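You operate a simulated robot arm through the tools that you are given. There is no shell and no other tool. Be economical: measure what you need, move in short steps, check, and stop when the job is done.

You run a simulated robot arm. Do the job below in one go: nothing can be reset, and whatever is moved stays where it is left.

## Task
Unplug the grey plug and wind its cable back on to the reel.
Fine: switch the power strip off first, stand the plug on the bench, slide the reel's blue slider to FREE to wind and back to LOCK after. Set down upright: grey plug.

The check looks at the end state, three seconds after you hand in, the way a careful person would. Anything else that was tipped, shoved, dropped, spilled or broken makes it a failure.

## Robot
A 7-joint arm with a two-finger parallel gripper, fixed in place. Base frame: the origin is at the foot of the arm, x ahead of it, y to its left, z up; the work surface is at about z = 860. Lengths are in mm, angles in degrees, forces in N, time in s.
With the tool pointing down near the work surface it reaches from about 220 to 740 mm from the base axis. Its first joint turns from -166.0 to 166.0 degrees. Payload 1.57 kg.
The tool frame sits at the grasp point between the pads (the TCP): z along the fingers, y along the line on which they close. The tips reach 30 mm beyond it. The gripper opens to 110 mm. The fingers are 24 mm wide and 12 mm thick; the gripper's body (48 by 112 mm) begins 78 mm behind the TCP.
Orientation is that of the tool frame in the base frame, as a unit quaternion [w, x, y, z]. With the fingers straight down and closing along the base's y, the tool's x points along the base's -x, its y along +y and its z along -z.

## Interface
- The arm moves only by the tool move_arm. Its argument "increments" is a list of rows, each a list of 3 entries, a list of its own where there are three numbers: the shift along the tool's x, y, z in units of 150 mm (1.0 is 150 mm), then the turn, a rotation vector about the tool's x, y, z in units of 45 degrees (1.0 is 45 degrees), then the gripper command, from -1 (shut) to 1 (fully open), values between in proportion. In form: [[[x, y, z], [rx, ry, rz], fingers], ...]. A call has 1 to 10 rows; each row is the pose to reach, as a shift and turn from the pose commanded when the call began, along the tool's axes at that moment. A call with a number of a shift or a turn outside -1 to 1 is refused whole. Each row takes 0.2 s and may step no farther than 50 mm and 8.6 degrees from the row before; otherwise, or with a gripper value out of range, the whole call is refused. Where a pose cannot be reached the arm comes as near as it can. A force on the tool above 40 N (or 10 N above the force at the start of the call, whichever is more), or a blocked arm, ends the call early, and 0.2 s more pass. Each finger travels about 45 mm/s and halts on what it meets, pressing with about 39 N; the grip force reading is that of the motor and also rises with nothing between the fingers. The clock runs only during rows and for 0.2 s after the last one: add rows that repeat a pose to give the fingers time. It gives the time, the measured TCP pose, the force on the tool (base axes), the opening and the grip force at its end, in the units of the frame above (readings bear some noise), with the torque about the TCP (base axes, N m) and any sound that the robot's microphone picked up.
- Cameras (640 x 400 px; columns grow to the right, rows downward): "scene" is fixed at [57.8, 490.8, 1630]; the picture's right is [0.02, -1.00, 0.00], its down [-0.90, -0.01, -0.44] and it looks along [0.44, 0.01, -0.90] (base axes); focal length 319 px, centre (320, 200). "wrist" rides on the gripper at [70, 16, -141] in the tool frame; the picture's right is [-0.23, 0.97, 0.00], its down [-0.85, -0.20, -0.48] and it looks along [-0.47, -0.11, 0.88] (tool axes); focal length 222 px, centre (320, 200).
- get_image(camera): a new picture of that camera. The clock stands still meanwhile.
- slide_trunk(by): slides the trunk up (or, below 0, down) by that many mm; the arm rides with it, the base frame stays. It gives what a move gives, with no picture.
- pixel_to_xyz(camera, pixels): for up to 12 pixels [column, row] of the newest picture of that camera ("zoom" is the newest enlarged one), the place [x, y, z] in the base frame of the surface seen there, good to about 2 mm, but the place of the scene camera against the robot may be out by one fixed shift of up to 18 mm in any direction. The clock stands still meanwhile.
- inspect(camera, box): a new picture of the part [left, top, right, bottom] of that camera's present view, enlarged. The clock stands still meanwhile.
- close_job(): hands the job in; it is judged then, once.

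Work in short steps. Measure before you move; look again where a grasp or a placing could have gone wrong, and mend it. You have 80 turns and 34 pictures in all, those below and enlarged ones among them. Open the gripper and draw the arm clear of the work before you hand the job in, unless the task says otherwise; then end with one line.

The tools are called after ">>>" as name(argument=value, ...) on one line, values as JSON. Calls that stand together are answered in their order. move_arm: Moves the arm, as the interface text tells. Its arguments: {"type":"object","properties":{"increments":{"type":"array","items":{"type":"array"}}},"required":["increments"]} The other tools are called the same way: slide_trunk (by) slides the trunk up or down; get_image (camera) takes a picture; pixel_to_xyz (camera, pixels) gives the place of the surface under pixels of a picture; inspect (camera, box) takes an enlarged picture of a part of a camera's view; close_job () hands the job in.

At the start:

```text
time: 0.0
tool_pos: [331.0, 396.8, 1197.2]
tool_rot: [0.0, 0.001, 1.0, 0.0]
wrist_force: [-0.9, -0.5, -0.2]
wrist_torque: [0.0, -0.04, 0.02]
grip_width: 110.0
grasp_force: 0.1
trunk travel left (down, up): [-525.0, 65.0]
```

scene: 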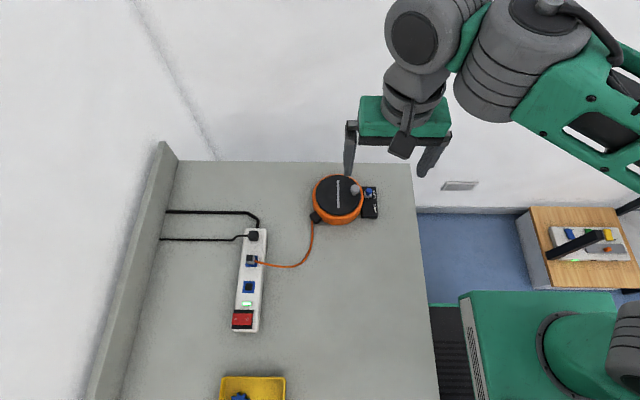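
wrist: 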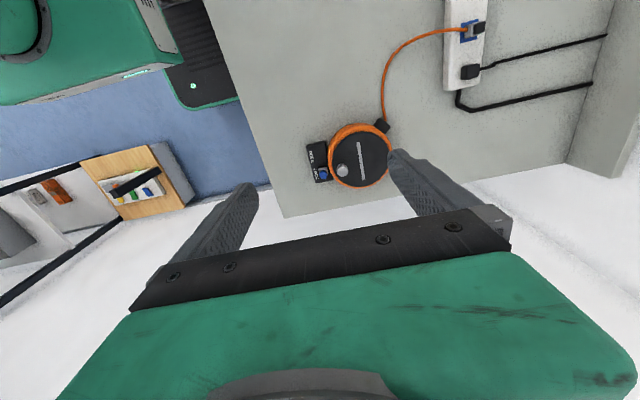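

The scene shows the strip at about (250,280), the reel at (338,198) and the grey plug at about (252,260). I'll enlarge these parts before measuring.

>>> inspect(camera="scene", box=[210, 220, 306, 340])

>>> inspect(camera="scene", box=[290, 165, 390, 235])

```text
3.33 times, centred on (258, 280) of scene
```

zoom: 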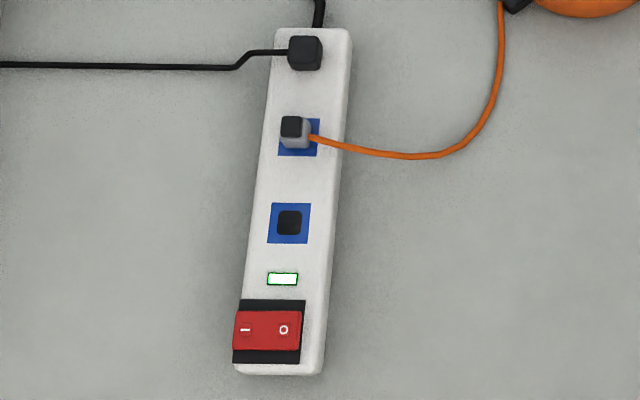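

```text
5.71 times, centred on (340, 200) of scene
```

zoom: 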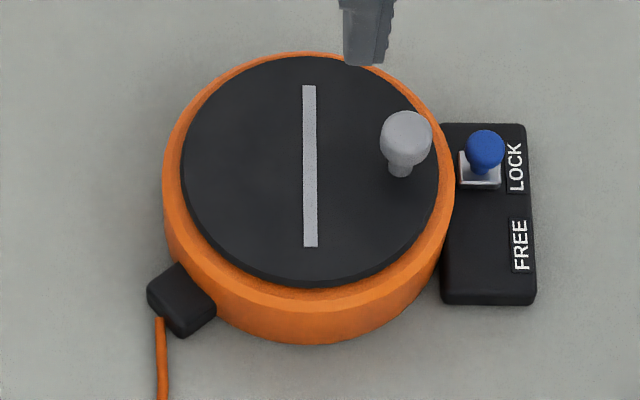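

The reel's crank knob is at zoom (406,135), its slider at (485,148) at LOCK, with FREE nearer to the robot. I'll measure the reel in this zoom and the strip in the scene picture.

>>> pixel_to_xyz(camera="zoom", pixels=[[406, 128], [400, 170], [184, 170], [437, 170], [310, 58], [310, 282], [485, 145], [465, 180], [480, 245], [462, 300], [182, 290], [530, 300]])

>>> pixel_to_xyz(camera="scene", pixels=[[253, 258], [256, 261], [254, 260], [247, 319], [238, 318], [253, 286], [261, 290], [263, 263], [290, 266], [309, 245], [200, 300], [247, 303]])

>>> inspect(camera="scene", box=[236, 245, 268, 275])

```text
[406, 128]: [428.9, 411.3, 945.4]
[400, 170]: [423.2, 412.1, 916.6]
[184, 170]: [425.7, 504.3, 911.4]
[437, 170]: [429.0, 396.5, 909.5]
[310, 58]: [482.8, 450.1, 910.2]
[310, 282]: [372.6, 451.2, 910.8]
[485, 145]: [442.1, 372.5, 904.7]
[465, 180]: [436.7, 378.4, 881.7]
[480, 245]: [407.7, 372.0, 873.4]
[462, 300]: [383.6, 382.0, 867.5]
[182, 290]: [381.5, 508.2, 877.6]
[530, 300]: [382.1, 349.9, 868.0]
```

```text
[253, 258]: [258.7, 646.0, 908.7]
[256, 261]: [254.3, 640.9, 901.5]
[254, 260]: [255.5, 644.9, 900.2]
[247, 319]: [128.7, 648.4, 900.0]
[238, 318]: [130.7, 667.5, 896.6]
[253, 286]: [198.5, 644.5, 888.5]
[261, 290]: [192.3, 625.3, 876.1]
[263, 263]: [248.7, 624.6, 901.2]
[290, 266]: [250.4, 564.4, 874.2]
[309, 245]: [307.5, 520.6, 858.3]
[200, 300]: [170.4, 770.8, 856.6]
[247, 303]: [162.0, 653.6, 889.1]
```

```text
13.33 times, centred on (252, 260) of scene
```

zoom: 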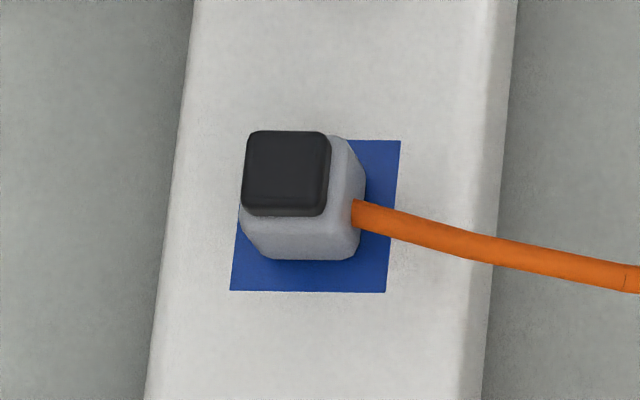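

The grey plug (black nub on top) is near (255,643,900), the rocker near (129,648,900) and its O side faces -y. I'll move towards the strip so the wrist camera can measure it accurately.

>>> move_arm(increments=[[[0.1, 0.2, 0.1], [0, 0, 0], 1], [[0.2, 0.4, 0.2], [0, 0, 0], 1], [[0.3, 0.6, 0.3], [0, 0, 0], 1], [[0.4, 0.8, 0.4], [0, 0, 0], 1], [[0.5, 1.0, 0.5], [0, 0, 0], 1], [[0.5, 1.0, 0.5], [0, 0, 0], 1]])

>>> get_image(camera="wrist")

```text
time: 1.4
tool_pos: [255.6, 548.7, 1121.2]
tool_rot: [0.0, -0.001, 1.0, -0.001]
wrist_force: [0.1, 0.9, 0.1]
wrist_torque: [0.0, 0.0, -0.04]
grip_width: 110.2
grasp_force: 0.0
trunk travel left (down, up): [-525.0, 65.0]
```

```text
28 pictures are left
```

wrist: 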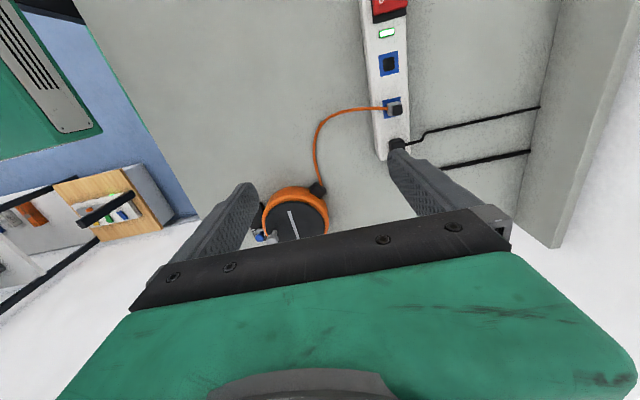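

The wrist view shows the plug at (394,108), the empty socket at (389,64), the rocker at (388,8) and the cable outlet at (318,188). I'll measure these to calibrate against the scene camera.

>>> pixel_to_xyz(camera="wrist", pixels=[[397, 109], [391, 109], [389, 64], [386, 33], [382, 5], [400, 5], [268, 190], [327, 230], [300, 187], [398, 145], [410, 120], [375, 120]])

>>> pixel_to_xyz(camera="scene", pixels=[[248, 286], [253, 235], [247, 304]])

```text
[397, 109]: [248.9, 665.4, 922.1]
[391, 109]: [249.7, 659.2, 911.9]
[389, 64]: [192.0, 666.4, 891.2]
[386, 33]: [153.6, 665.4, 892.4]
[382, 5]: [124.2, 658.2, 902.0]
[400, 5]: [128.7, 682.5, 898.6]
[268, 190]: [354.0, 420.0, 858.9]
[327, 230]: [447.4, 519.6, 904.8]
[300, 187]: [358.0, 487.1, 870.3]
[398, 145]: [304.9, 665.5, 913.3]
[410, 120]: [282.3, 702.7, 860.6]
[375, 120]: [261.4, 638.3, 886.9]
```

```text
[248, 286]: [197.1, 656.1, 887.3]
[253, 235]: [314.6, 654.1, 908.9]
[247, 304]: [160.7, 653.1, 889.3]
```

Wrist minus scene is about (-6,+11,+4). The rocker's O end should be near (123,658,903), so I move above it with the fingers shutting.

>>> move_arm(increments=[[[0.177, 0.142, 0.16], [0, 0, 0], 0.5], [[0.354, 0.284, 0.32], [0, 0, 0], 0], [[0.53, 0.425, 0.48], [0, 0, 0], -0.5], [[0.707, 0.567, 0.64], [0, 0, 0], -1], [[0.884, 0.709, 0.807], [0, 0, 0], -1], [[0.884, 0.709, 0.807], [0, 0, 0], -1], [[0.884, 0.709, 0.807], [0, 0, 0], -1]])

>>> get_image(camera="wrist")

```text
time: 3.0
tool_pos: [122.5, 652.7, 1002.1]
tool_rot: [0.0, 0.001, 1.0, 0.0]
wrist_force: [-0.6, 0.1, 0.1]
wrist_torque: [0.01, 0.03, 0.03]
grip_width: 0.0
grasp_force: 14.3
trunk travel left (down, up): [-525.0, 65.0]
```

```text
27 pictures are left
```

wrist: 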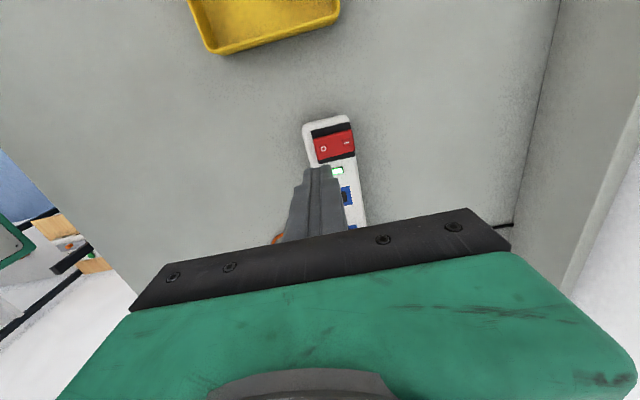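

The rocker is now clearly visible at about (334,145), with its O at (323,149). I measure it exactly.

>>> pixel_to_xyz(camera="wrist", pixels=[[323, 149], [316, 140], [319, 158], [350, 134], [353, 149], [345, 143], [334, 146], [312, 128], [333, 127], [338, 171], [307, 140], [360, 140]])

```text
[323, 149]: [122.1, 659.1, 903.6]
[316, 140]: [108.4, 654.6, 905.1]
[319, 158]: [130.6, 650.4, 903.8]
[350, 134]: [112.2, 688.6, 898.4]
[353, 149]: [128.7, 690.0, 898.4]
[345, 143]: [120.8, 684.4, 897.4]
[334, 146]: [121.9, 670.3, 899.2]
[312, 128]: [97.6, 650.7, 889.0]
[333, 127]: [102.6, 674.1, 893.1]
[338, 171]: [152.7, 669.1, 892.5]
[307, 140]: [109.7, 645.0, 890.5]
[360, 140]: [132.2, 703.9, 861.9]
```

O end is at y≈650–660, z≈904. I lower the shut fingers on it to about tip z 896 in small steps.

>>> move_arm(increments=[[[0, 0, 0.2], [0, 0, 0], -1], [[0, 0, 0.4], [0, 0, 0], -1], [[0, 0, 0.44], [0, 0, 0], -1], [[0, 0, 0.455], [0, 0, 0], -1], [[0, 0, 0.47], [0, 0, 0], -1], [[0, 0, 0.485], [0, 0, 0], -1], [[0, 0, 0.5], [0, 0, 0], -1], [[0, 0, 0.51], [0, 0, 0], -1]])

```text
time: 4.8
tool_pos: [124.1, 652.7, 928.1]
tool_rot: [0.0, 0.0, 1.0, 0.003]
wrist_force: [1.8, -3.8, 20.6]
wrist_torque: [0.11, -0.02, -0.02]
grip_width: 0.1
grasp_force: 21.3
trunk travel left (down, up): [-525.0, 65.0]
```

There is 20 N of contact at tip z≈898. I back up and look at the indicator.

>>> move_arm(increments=[[[0, 0, -0.2], [0, 0, 0], -1], [[0, 0, -0.45], [0, 0, 0], -1], [[0, 0, -0.45], [0, 0, 0], -1]])

>>> inspect(camera="wrist", box=[280, 100, 400, 220])

```text
time: 5.6
tool_pos: [123.5, 652.9, 993.3]
tool_rot: [0.0, 0.0, 1.0, -0.001]
wrist_force: [-0.1, 0.0, 0.0]
wrist_torque: [0.01, -0.01, -0.01]
grip_width: 0.1
grasp_force: 21.6
trunk travel left (down, up): [-525.0, 65.0]
```

```text
3.33 times, centred on (340, 160) of wrist
```

zoom: 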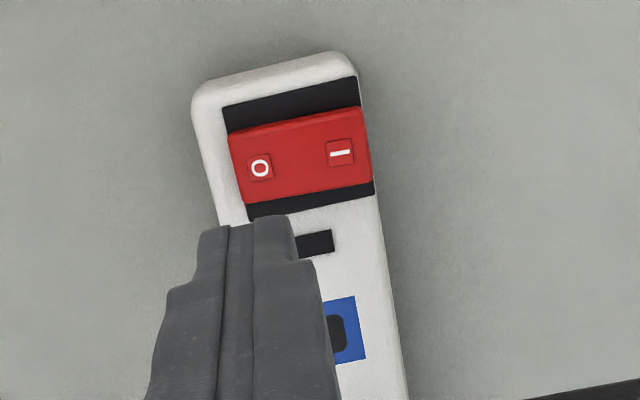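

The indicator is dark: the strip is off. Next I move above the plug with the gripper open and look.

>>> move_arm(increments=[[[-0.05, 0, -0.25], [0, 0, 0], -0.5], [[-0.3, 0.01, -0.31], [0, 0, 0], 0], [[-0.6, 0.02, -0.31], [0, 0, 0], 0.4], [[-0.877, 0.03, -0.31], [0, 0, 0], 0.4], [[-0.877, 0.03, -0.31], [0, 0, 0], 0.4]])

>>> get_image(camera="wrist")

>>> inspect(camera="wrist", box=[280, 100, 380, 180])

```text
time: 6.8
tool_pos: [231.5, 646.5, 1035.5]
tool_rot: [0.0, 0.001, 1.0, 0.0]
wrist_force: [-0.2, 0.2, -0.7]
wrist_torque: [0.01, -0.01, 0.04]
grip_width: 76.9
grasp_force: 0.0
out of reach, approached as far as the arm can: row 3, 4, 5
trunk travel left (down, up): [-525.0, 65.0]
```

```text
25 pictures are left
```

wrist: 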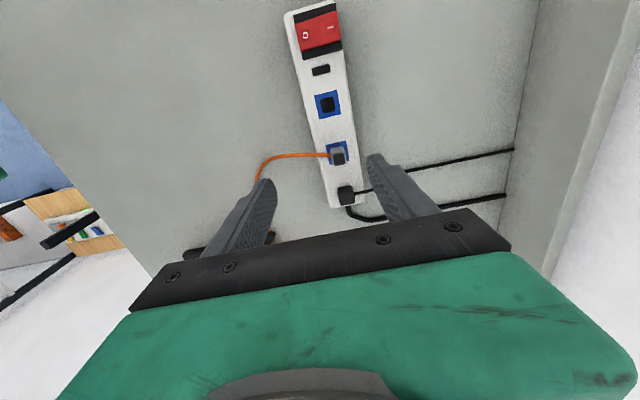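

```text
5.00 times, centred on (330, 140) of wrist
```

zoom: 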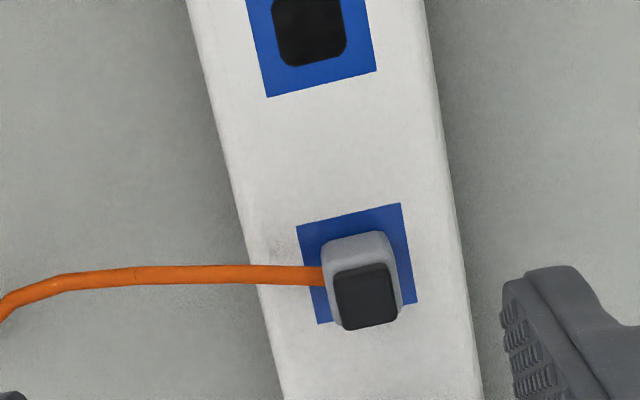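

The arm's reach ends here at z 1035 (lower has more reach), but the plug is well visible. I measure it in the zoom: nub about (365,298), body (360,260).

>>> pixel_to_xyz(camera="zoom", pixels=[[365, 270], [345, 325], [390, 320], [365, 300], [340, 285], [388, 275], [360, 248], [328, 250], [392, 245], [310, 240], [310, 275], [280, 290]])

>>> inspect(camera="scene", box=[226, 240, 290, 280])

```text
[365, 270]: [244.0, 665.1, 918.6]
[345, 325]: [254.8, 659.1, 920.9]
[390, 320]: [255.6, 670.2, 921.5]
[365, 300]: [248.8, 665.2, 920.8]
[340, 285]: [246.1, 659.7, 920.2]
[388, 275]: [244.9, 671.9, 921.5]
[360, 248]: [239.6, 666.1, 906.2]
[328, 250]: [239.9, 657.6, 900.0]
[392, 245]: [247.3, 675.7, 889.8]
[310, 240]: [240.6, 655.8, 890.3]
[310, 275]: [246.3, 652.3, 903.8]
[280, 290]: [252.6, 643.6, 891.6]
```

```text
10.00 times, centred on (258, 260) of scene
```

zoom: 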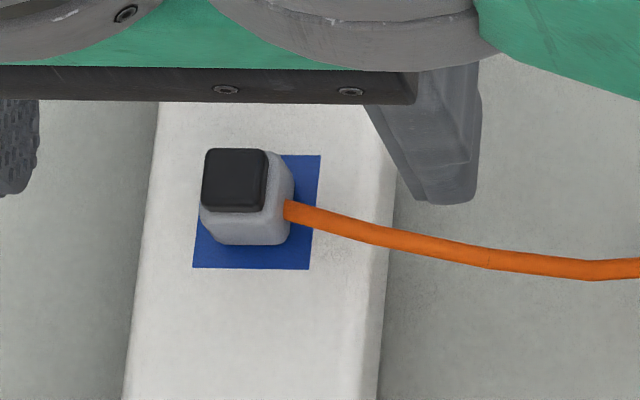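

The plug body is centred at (250,665), about 20 mm square, z 891–912, nub to 921, with the cable leaving on the -y side. I'll turn the tool 90° so the fingers close along x, clear of the cable.

>>> move_arm(increments=[[[0.05, -0.03, 0.07], [0, 0, 0.18], 0.0], [[0.1, -0.06, 0.14], [0, 0, 0.36], -0.3], [[0.1, -0.06, 0.2], [0, 0, 0.54], -0.3], [[0.1, -0.06, 0.2], [0, 0, 0.72], -0.3], [[0.1, -0.06, 0.2], [0, 0, 0.9], -0.3], [[0.1, -0.06, 0.2], [0, 0, 1.0], -0.3]])

>>> move_arm(increments=[[[0, 0, 0], [0, 0, 0.18], -0.3], [[0, 0, 0], [0, 0, 0.36], -0.3], [[0, 0, 0], [0, 0, 0.54], -0.3], [[0, 0, 0], [0, 0, 0.72], -0.3], [[0, 0, 0], [0, 0, 0.9], -0.3], [[0, 0, 0], [0, 0, 1.0], -0.3]])

```text
time: 8.2
tool_pos: [216.5, 635.2, 1006.5]
tool_rot: [0.0, 0.385, 0.923, 0.0]
wrist_force: [-0.1, -0.4, 0.4]
wrist_torque: [0.02, 0.03, 0.02]
grip_width: 38.6
grasp_force: 0.1
trunk travel left (down, up): [-525.0, 65.0]
```

```text
time: 9.6
tool_pos: [216.5, 634.7, 1005.2]
tool_rot: [0.0, 0.708, 0.706, 0.0]
wrist_force: [0.0, 1.0, -0.6]
wrist_torque: [-0.01, -0.02, 0.02]
grip_width: 38.5
grasp_force: 0.0
trunk travel left (down, up): [-525.0, 65.0]
```

The tool's x is now +y and its y is +x. I move over the plug at z≈965 (tips above the nub) and check.

>>> move_arm(increments=[[[0, 0, 0.13], [0, 0, 0], -0.2], [[0.0, 0.0, 0.26], [0, 0, 0], -0.2], [[0.1, 0.11, 0.26], [0, 0, 0], -0.2], [[0.202, 0.223, 0.26], [0, 0, 0], -0.2], [[0.202, 0.223, 0.26], [0, 0, 0], -0.2]])

>>> get_image(camera="wrist")

```text
time: 10.8
tool_pos: [241.1, 658.6, 966.2]
tool_rot: [0.0, 0.708, 0.707, 0.0]
wrist_force: [1.0, -0.2, 1.0]
wrist_torque: [0.01, 0.01, 0.0]
grip_width: 44.0
grasp_force: 0.0
out of reach, approached as far as the arm can: row 4, 5
trunk travel left (down, up): [-525.0, 65.0]
```

```text
22 pictures are left
```

wrist: 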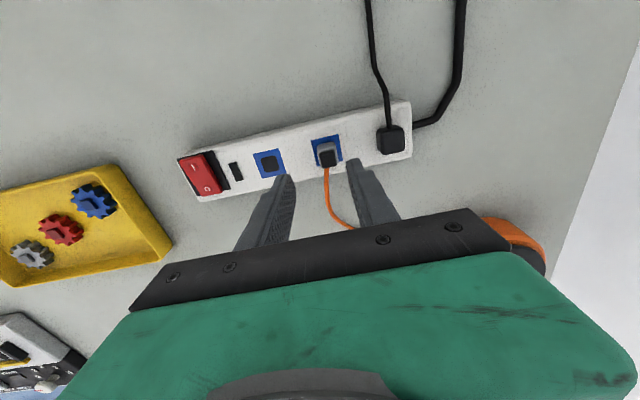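

Reach falls 10 mm short here, and lower means more reach, so I raise the trunk by 60 mm to gain margin and come back down.

>>> slide_trunk(by=60)

```text
time: 11.8
tool_pos: [240.9, 658.8, 1025.9]
tool_rot: [0.0, 0.707, 0.707, 0.001]
wrist_force: [-0.1, 1.6, -0.6]
wrist_torque: [0.01, 0.04, 0.0]
grip_width: 43.8
grasp_force: 0.0
trunk travel left (down, up): [-585.0, 5.0]
```

Now down to z≈958 and over to (250,665).

>>> move_arm(increments=[[[0, 0, 0.2], [0, 0, 0], -0.2], [[0, 0, 0.4], [0, 0, 0], -0.2], [[0.02, 0.03, 0.45], [0, 0, 0], -0.2], [[0.042, 0.06, 0.45], [0, 0, 0], -0.2], [[0.042, 0.06, 0.45], [0, 0, 0], -0.2]])

>>> inspect(camera="wrist", box=[260, 110, 420, 230])

```text
time: 13.0
tool_pos: [250.2, 662.5, 957.4]
tool_rot: [0.0, 0.708, 0.706, 0.0]
wrist_force: [0.7, -0.6, 0.7]
wrist_torque: [-0.02, 0.02, -0.02]
grip_width: 44.1
grasp_force: 0.1
trunk travel left (down, up): [-585.0, 5.0]
```

```text
3.33 times, centred on (340, 170) of wrist
```

zoom: 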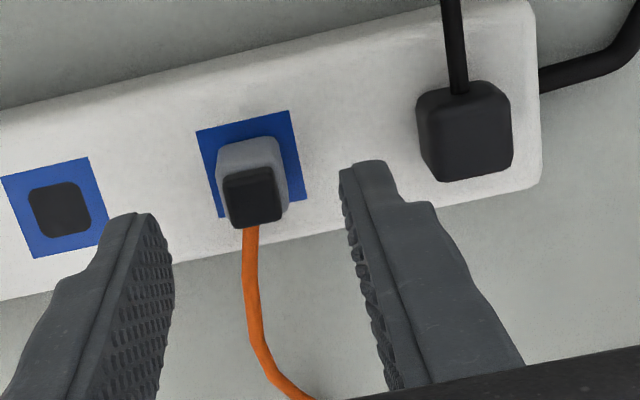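

The fingers straddle the plug. I go down to tip z≈896 and shut.

>>> move_arm(increments=[[[0.01, 0, 0.1], [0, 0, 0], -0.2], [[0.015, 0, 0.18], [0, 0, 0], -0.2], [[0.015, 0, 0.205], [0, 0, 0], -0.2], [[0.015, 0, 0.205], [0, 0, 0], -0.5], [[0.015, 0, 0.205], [0, 0, 0], -1], [[0.015, 0, 0.205], [0, 0, 0], -1], [[0.015, 0, 0.205], [0, 0, 0], -1]])

```text
time: 14.6
tool_pos: [250.0, 663.1, 928.7]
tool_rot: [0.0, 0.707, 0.707, 0.0]
wrist_force: [0.4, 0.3, 0.4]
wrist_torque: [0.0, -0.03, 0.02]
grip_width: 17.0
grasp_force: 32.0
out of reach, approached as far as the arm can: row 2, 3, 4, 5, 6, 7
trunk travel left (down, up): [-585.0, 5.0]
```

Gripped at 17 mm. I pull it straight up slowly.

>>> move_arm(increments=[[[0, 0, -0.03], [0, 0, 0], -1], [[0, 0, -0.08], [0, 0, 0], -1], [[0, 0, -0.14], [0, 0, 0], -1], [[0, 0, -0.2], [0, 0, 0], -1], [[0, 0, -0.2], [0, 0, 0], -1]])

>>> inspect(camera="scene", box=[200, 160, 400, 285])

>>> get_image(camera="wrist")

```text
time: 15.8
tool_pos: [248.6, 662.0, 958.2]
tool_rot: [0.0, 0.707, 0.707, 0.0]
wrist_force: [-0.3, 0.1, 0.6]
wrist_torque: [-0.01, -0.01, -0.02]
grip_width: 0.0
grasp_force: 21.3
trunk travel left (down, up): [-585.0, 5.0]
```

```text
3.20 times, centred on (300, 222) of scene
```

zoom: 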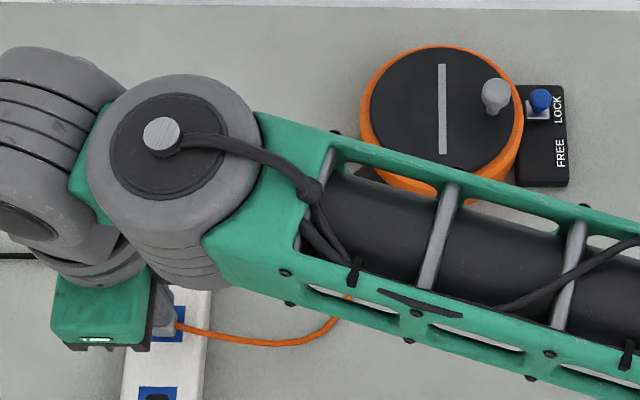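

```text
19 pictures are left
```

wrist: 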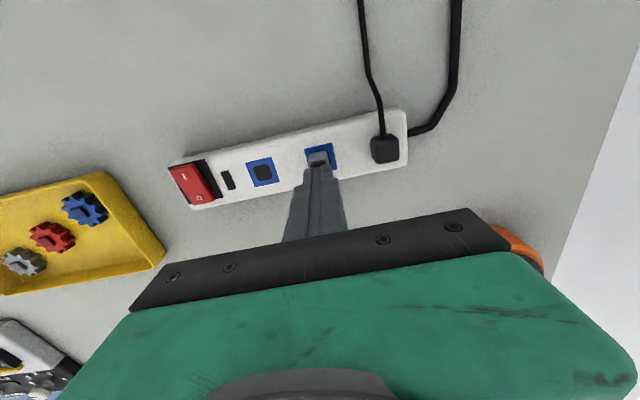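

The fingers slipped off (now shut, plug still in the socket). They held only the upper body at 32 N, so I regrip lower (tip≈893), slightly nearer in y to stay in reach, with more time to build the grip force.

>>> move_arm(increments=[[[0, 0.005, 0], [0, 0, 0], -0.2], [[-0.005, 0.01, 0], [0, 0, 0], -0.2], [[-0.007, 0.01, 0.08], [0, 0, 0], -0.2], [[-0.007, 0.01, 0.16], [0, 0, 0], -0.2], [[-0.007, 0.01, 0.21], [0, 0, 0], -0.2], [[-0.007, 0.01, 0.235], [0, 0, 0], -0.2], [[-0.007, 0.01, 0.235], [0, 0, 0], -0.2]])

>>> move_arm(increments=[[[0, 0, 0], [0, 0, 0], -1], [[0, 0, 0], [0, 0, 0], -1], [[0, 0, 0], [0, 0, 0], -1], [[0, 0, 0], [0, 0, 0], -1], [[0, 0, 0], [0, 0, 0], -1], [[0, 0, 0], [0, 0, 0], -1]])

```text
time: 17.4
tool_pos: [249.7, 661.8, 921.7]
tool_rot: [0.0, 0.707, 0.707, 0.0]
wrist_force: [0.3, -0.3, -1.0]
wrist_torque: [0.0, -0.01, -0.01]
grip_width: 43.9
grasp_force: 0.1
trunk travel left (down, up): [-585.0, 5.0]
```

```text
time: 18.8
tool_pos: [250.1, 660.6, 922.1]
tool_rot: [0.0, 0.707, 0.707, 0.0]
wrist_force: [-0.3, -0.3, 0.3]
wrist_torque: [0.01, 0.02, -0.02]
grip_width: 16.8
grasp_force: 31.8
trunk travel left (down, up): [-585.0, 5.0]
```

Holding lower now at 32 N. I pull up in small increments and read the force.

>>> move_arm(increments=[[[0, 0, -0.01], [0, 0, 0], -1], [[0, 0, -0.02], [0, 0, 0], -1], [[0, 0, -0.03], [0, 0, 0], -1]])

```text
time: 19.6
tool_pos: [249.5, 662.3, 927.4]
tool_rot: [0.0, 0.707, 0.708, -0.001]
wrist_force: [0.6, -0.2, -1.2]
wrist_torque: [-0.02, 0.04, -0.04]
grip_width: 16.9
grasp_force: 31.9
trunk travel left (down, up): [-585.0, 5.0]
```

>>> inspect(camera="wrist", box=[260, 110, 380, 210])

```text
4.00 times, centred on (320, 160) of wrist
```

zoom: 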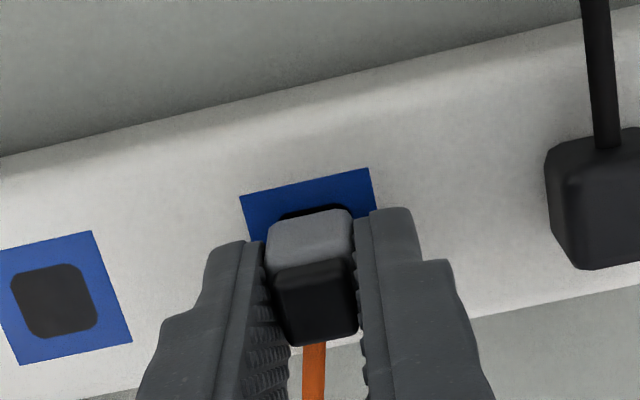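

The socket hole shows behind the plug, so it's coming up with the fingers. I keep lifting slowly.

>>> move_arm(increments=[[[0, 0, -0.02], [0, 0, 0], -1], [[0, 0, -0.04], [0, 0, 0], -1], [[0, 0, -0.07], [0, 0, 0], -1], [[0, 0, -0.1], [0, 0, 0], -1], [[0, 0, -0.15], [0, 0, 0], -1], [[0, 0, -0.2], [0, 0, 0], -1]])

>>> get_image(camera="wrist")

```text
time: 21.0
tool_pos: [250.6, 662.3, 956.7]
tool_rot: [0.0, 0.706, 0.708, 0.0]
wrist_force: [-0.4, 0.1, -0.8]
wrist_torque: [0.0, 0.02, -0.01]
grip_width: 16.9
grasp_force: 32.0
trunk travel left (down, up): [-585.0, 5.0]
```

```text
17 pictures are left
```

wrist: 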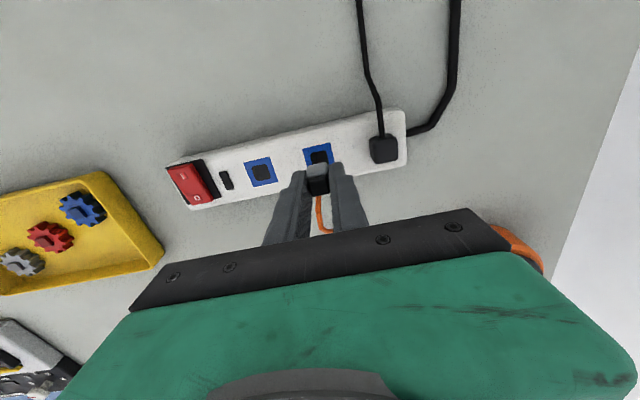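

The plug is out and held (16.9 mm). I carry it first in -y away from the strip, then +x to beside the reel's cable outlet (~(338,566)), turning it so its cable faces the outlet.

>>> move_arm(increments=[[[-0.15, 0, 0], [0, 0, 0], -1], [[-0.35, 0.0, 0], [0, 0, 0], -1], [[-0.5, 0.15, 0], [0, 0, -0.17], -1], [[-0.6, 0.3, 0], [0, 0, -0.34], -1], [[-0.64, 0.45, 0.05], [0, 0, -0.51], -1], [[-0.64, 0.587, 0.1], [0, 0, -0.68], -1], [[-0.64, 0.587, 0.1], [0, 0, -0.84], -1], [[-0.64, 0.587, 0.1], [0, 0, -0.84], -1]])

>>> get_image(camera="wrist")

>>> get_image(camera="scene")

```text
time: 22.8
tool_pos: [337.8, 566.0, 943.1]
tool_rot: [0.001, 0.44, 0.898, 0.0]
wrist_force: [-0.7, -0.2, -0.4]
wrist_torque: [0.0, 0.0, -0.01]
grip_width: 16.7
grasp_force: 32.1
trunk travel left (down, up): [-585.0, 5.0]
```

```text
16 pictures are left
```

wrist: 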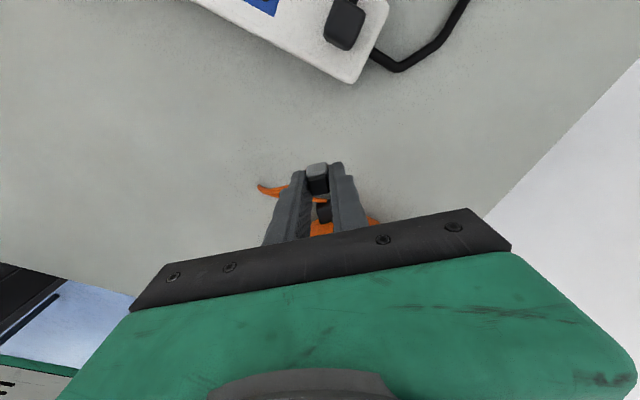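

```text
15 pictures are left
```

scene: 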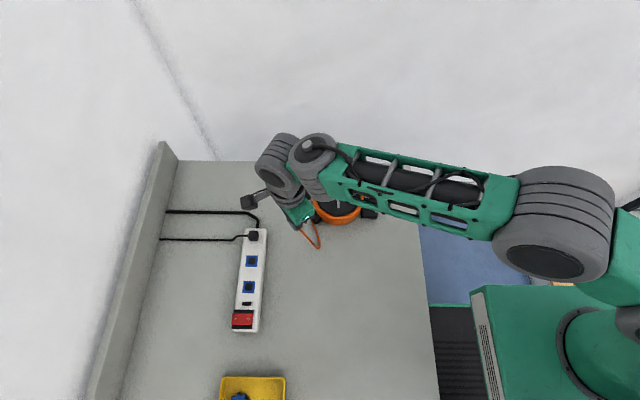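

The plug hangs upright between the fingers, with the cable looping to the -x side. I lower it to TCP z≈903 and read the force.

>>> move_arm(increments=[[[0, 0, 0.1], [0, 0, 0], -1], [[0, 0, 0.18], [0, 0, 0], -1], [[0, 0, 0.22], [0, 0, 0], -1], [[0, 0, 0.245], [0, 0, 0], -1], [[0, 0, 0.265], [0, 0, 0], -1]])

```text
time: 24.0
tool_pos: [338.4, 567.0, 901.9]
tool_rot: [0.0, 0.44, 0.898, 0.0]
wrist_force: [0.8, 0.3, -0.1]
wrist_torque: [0.0, 0.01, -0.02]
grip_width: 17.0
grasp_force: 32.3
trunk travel left (down, up): [-585.0, 5.0]
```

No contact yet; I continue in 2 mm steps towards TCP z≈894.

>>> move_arm(increments=[[[0, 0, 0.015], [0, 0, 0], -1], [[0, 0, 0.03], [0, 0, 0], -1], [[0, 0, 0.045], [0, 0, 0], -1], [[0, 0, 0.055], [0, 0, 0], -1]])

>>> inspect(camera="wrist", box=[250, 130, 390, 240])

```text
time: 25.0
tool_pos: [338.3, 566.4, 895.2]
tool_rot: [-0.001, 0.439, 0.898, 0.0]
wrist_force: [0.4, 0.3, -2.0]
wrist_torque: [0.01, -0.02, 0.03]
grip_width: 16.7
grasp_force: 32.0
trunk travel left (down, up): [-585.0, 5.0]
```

```text
3.64 times, centred on (320, 185) of wrist
```

zoom: 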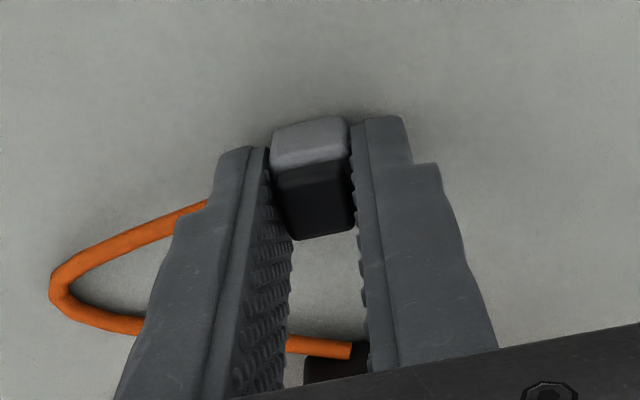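

Not touching yet, a few mm left; I lower 3 mm further.

>>> move_arm(increments=[[[0, 0, 0.01], [0, 0, 0], -1], [[0, 0, 0.018], [0, 0, 0], -1], [[0, 0, 0.018], [0, 0, 0], -1]])

```text
time: 25.8
tool_pos: [338.5, 565.2, 892.0]
tool_rot: [0.0, 0.44, 0.898, 0.001]
wrist_force: [-0.1, -1.3, 6.7]
wrist_torque: [-0.05, 0.02, 0.03]
grip_width: 17.0
grasp_force: 31.7
trunk travel left (down, up): [-585.0, 5.0]
```

Contact of 6.7 N: the plug stands on the bench. I open just enough and rise.

>>> move_arm(increments=[[[0, 0, 0], [0, 0, 0], -0.6], [[0, 0, 0], [0, 0, 0], -0.4], [[0, 0, -0.01], [0, 0, 0], -0.3], [[0, 0, -0.06], [0, 0, 0], -0.3], [[0, 0, -0.2], [0, 0, 0], -0.3], [[0, 0, -0.45], [0, 0, 0], -0.3], [[0, 0, -0.7], [0, 0, 0], -0.3], [[0, 0, -0.9], [0, 0, 0], -0.3], [[0, 0, -0.9], [0, 0, 0], -0.3]])

>>> get_image(camera="wrist")

```text
time: 27.8
tool_pos: [339.9, 566.4, 1026.7]
tool_rot: [0.001, 0.44, 0.898, 0.001]
wrist_force: [0.4, -0.2, 0.1]
wrist_torque: [0.01, -0.02, -0.01]
grip_width: 38.5
grasp_force: 0.0
trunk travel left (down, up): [-585.0, 5.0]
```

```text
13 pictures are left
```

wrist: 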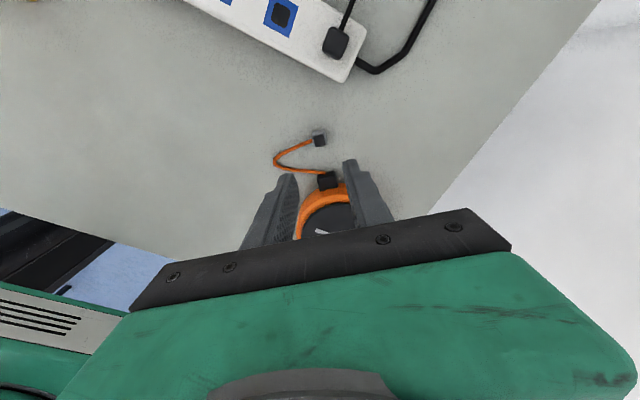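

The plug stands at (319,139) with the cable curling to the outlet. Next the slider: I turn so the fingers close along x again and travel high across towards it.

>>> move_arm(increments=[[[-0.14, -0.025, 0], [0, 0, 0.17], -0.3], [[-0.27, -0.05, 0], [0, 0, 0.34], -0.3], [[-0.41, -0.075, 0], [0, 0, 0.51], -0.3], [[-0.55, -0.1, 0], [0, 0, 0.68], -0.3], [[-0.68, -0.126, 0], [0, 0, 0.84], -0.3], [[-0.68, -0.126, 0], [0, 0, 0.84], -0.3]])

```text
time: 29.2
tool_pos: [386.1, 474.0, 1027.1]
tool_rot: [-0.001, 0.708, 0.706, 0.0]
wrist_force: [-0.5, -0.3, -0.6]
wrist_torque: [0.0, -0.01, -0.04]
grip_width: 38.6
grasp_force: 0.1
trunk travel left (down, up): [-585.0, 5.0]
```

On to above the slider knob (436,381) at z≈985, then a look.

>>> move_arm(increments=[[[-0.2, 0.11, 0], [0, 0, 0], -0.3], [[-0.4, 0.22, 0], [0, 0, 0], -0.3], [[-0.62, 0.333, 0], [0, 0, 0], -0.3], [[-0.62, 0.333, 0.14], [0, 0, 0], -0.3], [[-0.62, 0.333, 0.27], [0, 0, 0], -0.3], [[-0.62, 0.333, 0.27], [0, 0, 0], -0.3]])

>>> get_image(camera="wrist")

```text
time: 30.6
tool_pos: [436.9, 380.6, 986.0]
tool_rot: [-0.001, 0.707, 0.707, 0.0]
wrist_force: [0.0, 0.1, -0.3]
wrist_torque: [-0.01, 0.02, 0.03]
grip_width: 38.8
grasp_force: 0.1
trunk travel left (down, up): [-585.0, 5.0]
```

```text
12 pictures are left
```

wrist: 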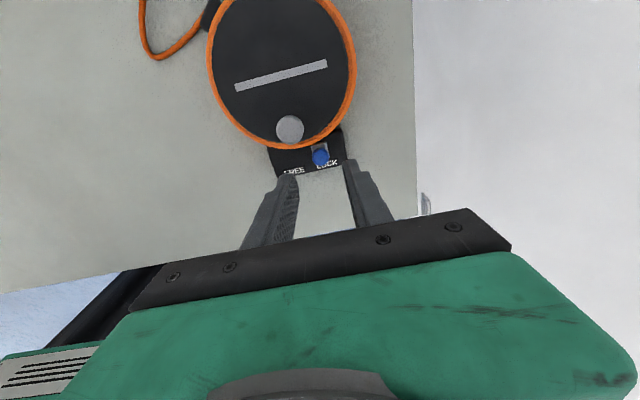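

The wrist sees the slider knob at (320,158), FREE at (294,171), the crank knob at (289,129) and the disc. I measure them.

>>> pixel_to_xyz(camera="wrist", pixels=[[320, 158], [317, 148], [289, 129], [283, 68], [213, 60], [352, 70], [293, 160], [272, 155], [345, 155], [289, 139], [302, 3], [278, 171]])

```text
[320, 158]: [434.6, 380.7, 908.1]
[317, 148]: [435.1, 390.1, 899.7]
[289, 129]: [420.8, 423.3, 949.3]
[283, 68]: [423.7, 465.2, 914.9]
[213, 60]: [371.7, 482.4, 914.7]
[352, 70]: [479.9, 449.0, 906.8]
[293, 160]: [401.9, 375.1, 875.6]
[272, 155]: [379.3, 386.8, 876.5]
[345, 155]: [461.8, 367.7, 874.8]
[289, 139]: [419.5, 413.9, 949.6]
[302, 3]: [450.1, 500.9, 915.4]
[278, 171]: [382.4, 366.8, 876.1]
```

Slider knob centre is (434.5,382), top 908, plate 876. I go down to tip z≈886 and close on it.

>>> move_arm(increments=[[[-0.008, -0.012, 0.15], [0, 0, 0], -0.3], [[-0.008, -0.012, 0.3], [0, 0, 0], -0.3], [[-0.008, -0.012, 0.4], [0, 0, 0], -0.3], [[-0.008, -0.012, 0.46], [0, 0, 0], -0.3], [[-0.008, -0.012, 0.46], [0, 0, 0], -0.7], [[-0.008, -0.012, 0.46], [0, 0, 0], -1], [[-0.008, -0.012, 0.46], [0, 0, 0], -1], [[-0.008, -0.012, 0.46], [0, 0, 0], -1]])

```text
time: 32.4
tool_pos: [434.1, 380.0, 917.9]
tool_rot: [0.001, 0.707, 0.707, 0.001]
wrist_force: [1.8, 0.9, -0.8]
wrist_torque: [0.07, 0.02, 0.0]
grip_width: 16.2
grasp_force: 31.6
trunk travel left (down, up): [-585.0, 5.0]
```

Gripped. I slide it towards -x (FREE), about 28 mm, in small steps.

>>> move_arm(increments=[[[0, -0.04, 0], [0, 0, 0], -1], [[0, -0.08, 0], [0, 0, 0], -1], [[0, -0.12, 0], [0, 0, 0], -1], [[0, -0.16, 0], [0, 0, 0], -1], [[0, -0.19, 0], [0, 0, 0], -1]])

```text
time: 33.6
tool_pos: [404.7, 379.9, 916.7]
tool_rot: [0.0, 0.707, 0.707, 0.0]
wrist_force: [-0.5, 2.1, 0.6]
wrist_torque: [0.16, 0.0, 0.04]
grip_width: 16.7
grasp_force: 31.2
trunk travel left (down, up): [-585.0, 5.0]
```

Still no end-stop force; I push a bit further until it stops.

>>> move_arm(increments=[[[0, -0.015, 0], [0, 0, 0], -1], [[0, -0.03, 0], [0, 0, 0], -1], [[0, -0.045, 0], [0, 0, 0], -1]])

>>> inspect(camera="wrist", box=[240, 90, 400, 210])

```text
time: 34.4
tool_pos: [403.2, 378.3, 916.2]
tool_rot: [0.0, 0.709, 0.705, 0.002]
wrist_force: [20.4, -2.2, -4.1]
wrist_torque: [-0.15, -0.38, -0.08]
grip_width: 16.7
grasp_force: 31.8
trunk travel left (down, up): [-585.0, 5.0]
```

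```text
3.33 times, centred on (320, 150) of wrist
```

zoom: 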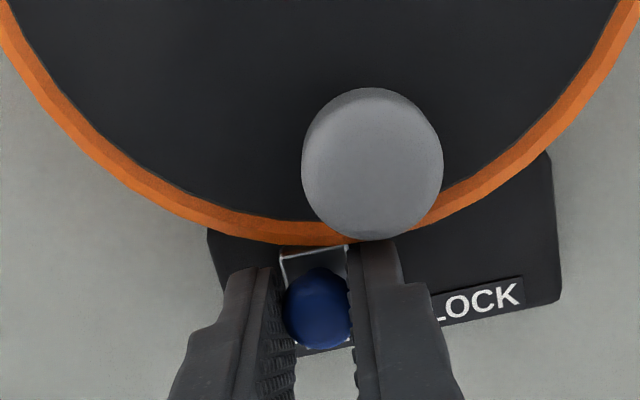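

The end stop is met (20 N), the slider is at FREE at x≈404. I release and rise clear.

>>> move_arm(increments=[[[0, 0.02, 0], [0, 0, 0], -0.7], [[0, 0.02, 0], [0, 0, 0], -0.4], [[0, 0.02, -0.05], [0, 0, 0], -0.3], [[0, 0.02, -0.25], [0, 0, 0], -0.3], [[0, 0.02, -0.5], [0, 0, 0], -0.3], [[0, 0.02, -0.6], [0, 0, 0], -0.3], [[0, 0.02, -0.6], [0, 0, 0], -0.3]])

```text
time: 36.0
tool_pos: [401.8, 379.4, 1008.4]
tool_rot: [0.0, 0.707, 0.707, 0.0]
wrist_force: [-0.5, 0.9, -0.6]
wrist_torque: [-0.02, 0.01, 0.01]
grip_width: 38.6
grasp_force: 0.1
trunk travel left (down, up): [-585.0, 5.0]
```

Now over the crank knob (420.6,423), down to tip z≈921, and close on it.

>>> move_arm(increments=[[[0.15, 0.06, 0], [0, 0, 0], -0.2], [[0.29, 0.125, 0], [0, 0, 0], -0.2], [[0.29, 0.125, 0.2], [0, 0, 0], -0.2], [[0.29, 0.125, 0.35], [0, 0, 0], -0.2], [[0.29, 0.125, 0.385], [0, 0, 0], -0.2], [[0.29, 0.125, 0.385], [0, 0, 0], -1], [[0.29, 0.125, 0.385], [0, 0, 0], -1], [[0.29, 0.125, 0.385], [0, 0, 0], -1], [[0.29, 0.125, 0.385], [0, 0, 0], -1]])

```text
time: 38.0
tool_pos: [420.2, 422.4, 949.4]
tool_rot: [0.0, 0.707, 0.707, 0.0]
wrist_force: [-3.0, 0.3, -2.2]
wrist_torque: [0.27, 0.06, 0.04]
grip_width: 21.5
grasp_force: 34.4
trunk travel left (down, up): [-585.0, 5.0]
```

Knob held at 21.5 mm. I try a clockwise turn (seen from above) of 45° about centre (421.5,461.5), radius 38.5.

>>> move_arm(increments=[[[0.0039, -0.0446, 0], [0, 0, 0], -1], [[0.0155, -0.0878, 0], [0, 0, 0], -1], [[0.0344, -0.128, 0], [0, 0, 0], -1], [[0.0601, -0.165, 0], [0, 0, 0], -1], [[0.0752, -0.1815, 0], [0, 0, 0], -1]])

>>> get_image(camera="wrist")

```text
time: 39.2
tool_pos: [393.2, 433.8, 949.1]
tool_rot: [0.0, 0.707, 0.707, 0.0]
wrist_force: [6.4, -2.3, 3.1]
wrist_torque: [0.01, -0.02, -0.27]
grip_width: 21.6
grasp_force: 34.3
trunk travel left (down, up): [-585.0, 5.0]
```

```text
10 pictures are left
```

wrist: 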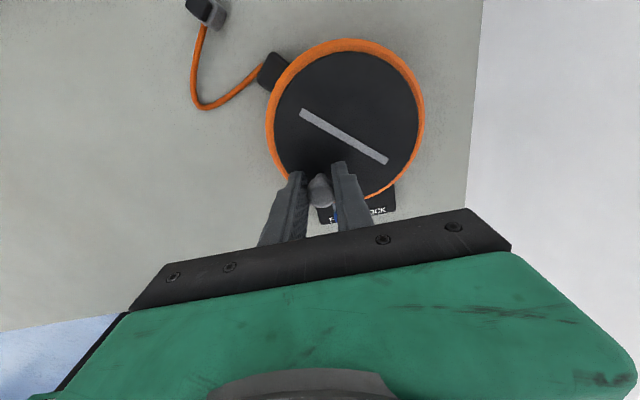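

The disc turned freely with the crank. I measure the cable's path now to compare after further turning.

>>> pixel_to_xyz(camera="wrist", pixels=[[203, 28], [197, 50], [192, 75], [194, 95], [202, 106], [215, 107], [232, 95], [248, 80], [260, 68], [218, 18]])

```text
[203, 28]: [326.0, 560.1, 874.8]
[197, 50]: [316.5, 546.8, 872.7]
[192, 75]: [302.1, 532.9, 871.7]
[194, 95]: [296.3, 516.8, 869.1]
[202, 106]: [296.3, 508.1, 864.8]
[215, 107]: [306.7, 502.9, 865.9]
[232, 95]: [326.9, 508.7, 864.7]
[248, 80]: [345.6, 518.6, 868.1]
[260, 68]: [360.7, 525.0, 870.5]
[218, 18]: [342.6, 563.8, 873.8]
```

The visible cable is about 135 mm. I turn on to 90° and look at it again.

>>> move_arm(increments=[[[0.0343, -0.0288, 0], [0, 0, 0], -1], [[0.073, -0.0511, 0], [0, 0, 0], -1], [[0.1151, -0.0664, 0], [0, 0, 0], -1], [[0.1591, -0.0742, 0], [0, 0, 0], -1], [[0.1815, -0.0752, 0], [0, 0, 0], -1]])

>>> get_image(camera="wrist")

```text
time: 40.4
tool_pos: [381.4, 461.0, 949.2]
tool_rot: [0.0, 0.706, 0.708, 0.0]
wrist_force: [-0.1, -4.8, 4.5]
wrist_torque: [0.28, 0.08, -0.2]
grip_width: 21.7
grasp_force: 34.9
trunk travel left (down, up): [-585.0, 5.0]
```

```text
9 pictures are left
```

wrist: 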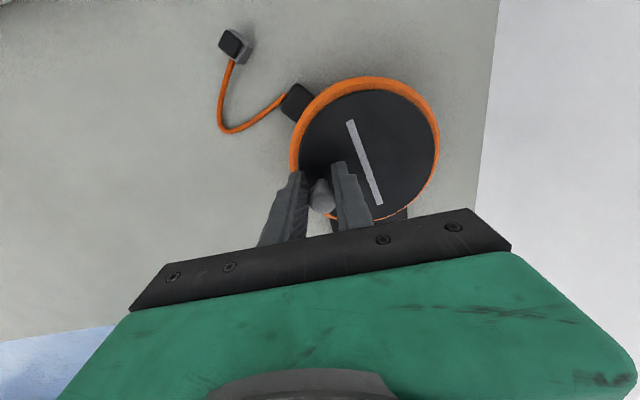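

>>> pixel_to_xyz(camera="wrist", pixels=[[231, 61], [223, 82], [220, 100], [221, 118], [227, 129], [238, 130], [255, 121], [270, 109], [284, 98], [231, 42], [246, 45]])

```text
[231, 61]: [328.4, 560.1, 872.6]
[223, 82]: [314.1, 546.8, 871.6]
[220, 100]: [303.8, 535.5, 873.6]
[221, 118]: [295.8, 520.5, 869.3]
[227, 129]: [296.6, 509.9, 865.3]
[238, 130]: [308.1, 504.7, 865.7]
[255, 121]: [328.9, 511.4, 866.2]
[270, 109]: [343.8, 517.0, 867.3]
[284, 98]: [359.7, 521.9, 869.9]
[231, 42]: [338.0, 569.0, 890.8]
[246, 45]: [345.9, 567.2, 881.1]
```

Cable now measures about 131 mm, hardly shorter, so I turn further, to 180°, to see clearly.

>>> move_arm(increments=[[[0.0446, 0.0039, 0], [0, 0, 0], -1], [[0.0878, 0.0155, 0], [0, 0, 0], -1], [[0.1284, 0.0344, 0], [0, 0, 0], -1], [[0.165, 0.0601, 0], [0, 0, 0], -1], [[0.1967, 0.0917, 0], [0, 0, 0], -1], [[0.2223, 0.1284, 0], [0, 0, 0], -1], [[0.2412, 0.1689, 0], [0, 0, 0], -1], [[0.2528, 0.2121, 0], [0, 0, 0], -1], [[0.2567, 0.2567, 0], [0, 0, 0], -1]])

>>> get_image(camera="wrist")

```text
time: 41.4
tool_pos: [382.4, 489.5, 949.0]
tool_rot: [-0.002, 0.702, 0.712, -0.001]
wrist_force: [-37.1, 17.9, 6.3]
wrist_torque: [0.32, 0.72, -0.4]
grip_width: 20.7
grasp_force: 34.4
trunk travel left (down, up): [-585.0, 5.0]
stopped in row 4: the force on the tool passed its limit at 45 N (the readings are from after the stop); the commanded pose is now the measured one
```

```text
8 pictures are left
```

wrist: 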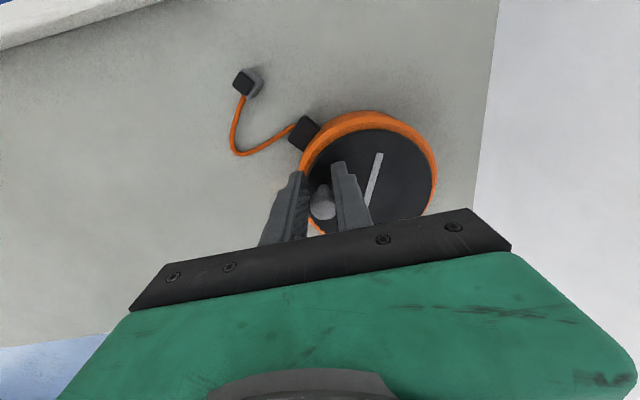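

The move stopped at 45 N at about φ 130. I measure where the knob, stripe and cable are now.

>>> pixel_to_xyz(camera="wrist", pixels=[[323, 210], [322, 192], [381, 155], [367, 203], [244, 98], [233, 135], [240, 153], [252, 152], [275, 138], [292, 128], [243, 80], [333, 205]])

```text
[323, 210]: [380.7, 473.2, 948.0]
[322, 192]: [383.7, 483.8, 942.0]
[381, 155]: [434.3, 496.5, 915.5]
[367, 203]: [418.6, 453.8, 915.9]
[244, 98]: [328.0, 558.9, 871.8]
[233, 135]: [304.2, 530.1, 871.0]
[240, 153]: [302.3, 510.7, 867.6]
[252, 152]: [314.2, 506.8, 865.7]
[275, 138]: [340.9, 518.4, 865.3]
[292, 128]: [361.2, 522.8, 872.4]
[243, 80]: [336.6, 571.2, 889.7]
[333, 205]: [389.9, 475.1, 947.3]
```

The knob stands at about (383,475) (φ≈110°) and the cable has shrunk to ~120 mm: clockwise is right, but the fingers slipped along y. I release, rise, and turn the tool back 70° so its pads push along the knob's path.

>>> move_arm(increments=[[[0, 0, 0], [0, 0, 0], -0.7], [[0, 0, 0], [0, 0, 0], -0.4], [[0, 0, -0.1], [0, 0, 0], -0.2], [[0, 0, -0.3], [0, 0, 0], -0.2], [[0, 0, -0.4], [0, 0, 0], -0.2], [[0, 0, -0.4], [0, 0, -0.18], -0.2], [[0, 0, -0.4], [0, 0, -0.36], -0.2], [[0, 0, -0.4], [0, 0, -0.54], -0.2], [[0, 0, -0.4], [0, 0, -0.72], -0.2], [[0, 0, -0.4], [0, 0, -0.9], -0.2]])

```text
time: 43.6
tool_pos: [388.7, 485.8, 1008.9]
tool_rot: [-0.002, 0.417, 0.909, -0.001]
wrist_force: [0.2, 0.0, 0.4]
wrist_torque: [0.01, 0.01, 0.0]
grip_width: 44.1
grasp_force: 0.0
trunk travel left (down, up): [-585.0, 5.0]
```

Now I rotate the remaining 29°, centre over the knob at (383.4,475.5), descend and grip.

>>> move_arm(increments=[[[-0.015, -0.036, 0], [0, 0, -0.17], -0.2], [[-0.029, -0.072, 0], [0, 0, -0.34], -0.2], [[-0.029, -0.072, 0], [0, 0, -0.51], -0.2], [[-0.029, -0.072, 0], [0, 0, -0.65], -0.2], [[-0.029, -0.072, 0.2], [0, 0, -0.65], -0.2], [[-0.029, -0.072, 0.35], [0, 0, -0.65], -0.2], [[-0.029, -0.072, 0.4], [0, 0, -0.65], -0.2], [[-0.029, -0.072, 0.4], [0, 0, -0.65], -1], [[-0.029, -0.072, 0.4], [0, 0, -0.65], -1], [[-0.029, -0.072, 0.4], [0, 0, -0.65], -1]])

```text
time: 45.8
tool_pos: [383.6, 474.0, 948.7]
tool_rot: [-0.002, 0.174, 0.985, 0.0]
wrist_force: [-1.3, -0.1, -0.5]
wrist_torque: [0.01, -0.01, -0.04]
grip_width: 21.7
grasp_force: 27.6
trunk travel left (down, up): [-585.0, 5.0]
```

The grip is good and the tool frame lies radial/tangential to the crank. I crank 45° on, turning the tool along with it.

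>>> move_arm(increments=[[[0, 0, 0], [0, 0, 0], -1], [[-0.0029, 0.0389, 0], [0, 0, 0.188], -1], [[-0.0115, 0.077, 0], [0, 0, 0.377], -1], [[-0.0256, 0.1134, 0], [0, 0, 0.566], -1], [[-0.045, 0.1472, 0], [0, 0, 0.755], -1], [[-0.0692, 0.1779, 0], [0, 0, 0.944], -1], [[-0.0771, 0.1862, 0], [0, 0, 1.0], -1]])

>>> get_image(camera="wrist")

```text
time: 47.4
tool_pos: [404.6, 496.8, 948.3]
tool_rot: [-0.002, 0.539, 0.843, -0.001]
wrist_force: [3.7, -7.3, -2.3]
wrist_torque: [0.07, 0.03, -0.03]
grip_width: 21.4
grasp_force: 34.1
trunk travel left (down, up): [-585.0, 5.0]
```

```text
7 pictures are left
```

wrist: 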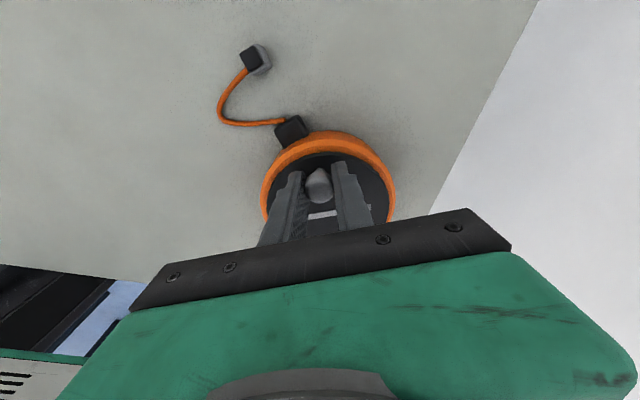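

>>> pixel_to_xyz(camera="wrist", pixels=[[247, 70], [234, 82], [223, 96], [219, 110], [224, 121], [237, 124], [255, 124], [272, 122], [282, 121], [252, 55]])

```text
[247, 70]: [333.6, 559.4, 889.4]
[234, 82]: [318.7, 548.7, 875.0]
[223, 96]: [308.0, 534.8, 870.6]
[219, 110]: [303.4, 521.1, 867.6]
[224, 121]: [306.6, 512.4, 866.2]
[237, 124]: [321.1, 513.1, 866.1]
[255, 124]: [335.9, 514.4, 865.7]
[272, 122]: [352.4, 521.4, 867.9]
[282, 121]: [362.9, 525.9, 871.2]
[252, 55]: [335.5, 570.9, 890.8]
```

The cable is down to ~114 mm, about 8 mm per 45°, so about one more turn takes up the slack. The same increments apply again in the turned frame; I crank 45° more.

>>> move_arm(increments=[[[-0.0029, 0.0389, 0], [0, 0, 0.188], -1], [[-0.0115, 0.077, 0], [0, 0, 0.377], -1], [[-0.0256, 0.1134, 0], [0, 0, 0.566], -1], [[-0.045, 0.1472, 0], [0, 0, 0.755], -1], [[-0.0692, 0.1779, 0], [0, 0, 0.944], -1], [[-0.0771, 0.1862, 0], [0, 0, 1.0], -1]])

```text
time: 48.8
tool_pos: [434.7, 497.8, 948.3]
tool_rot: [-0.001, 0.82, 0.572, -0.002]
wrist_force: [-4.1, -14.2, -3.8]
wrist_torque: [0.03, -0.03, 0.04]
grip_width: 21.4
grasp_force: 34.6
trunk travel left (down, up): [-585.0, 5.0]
```

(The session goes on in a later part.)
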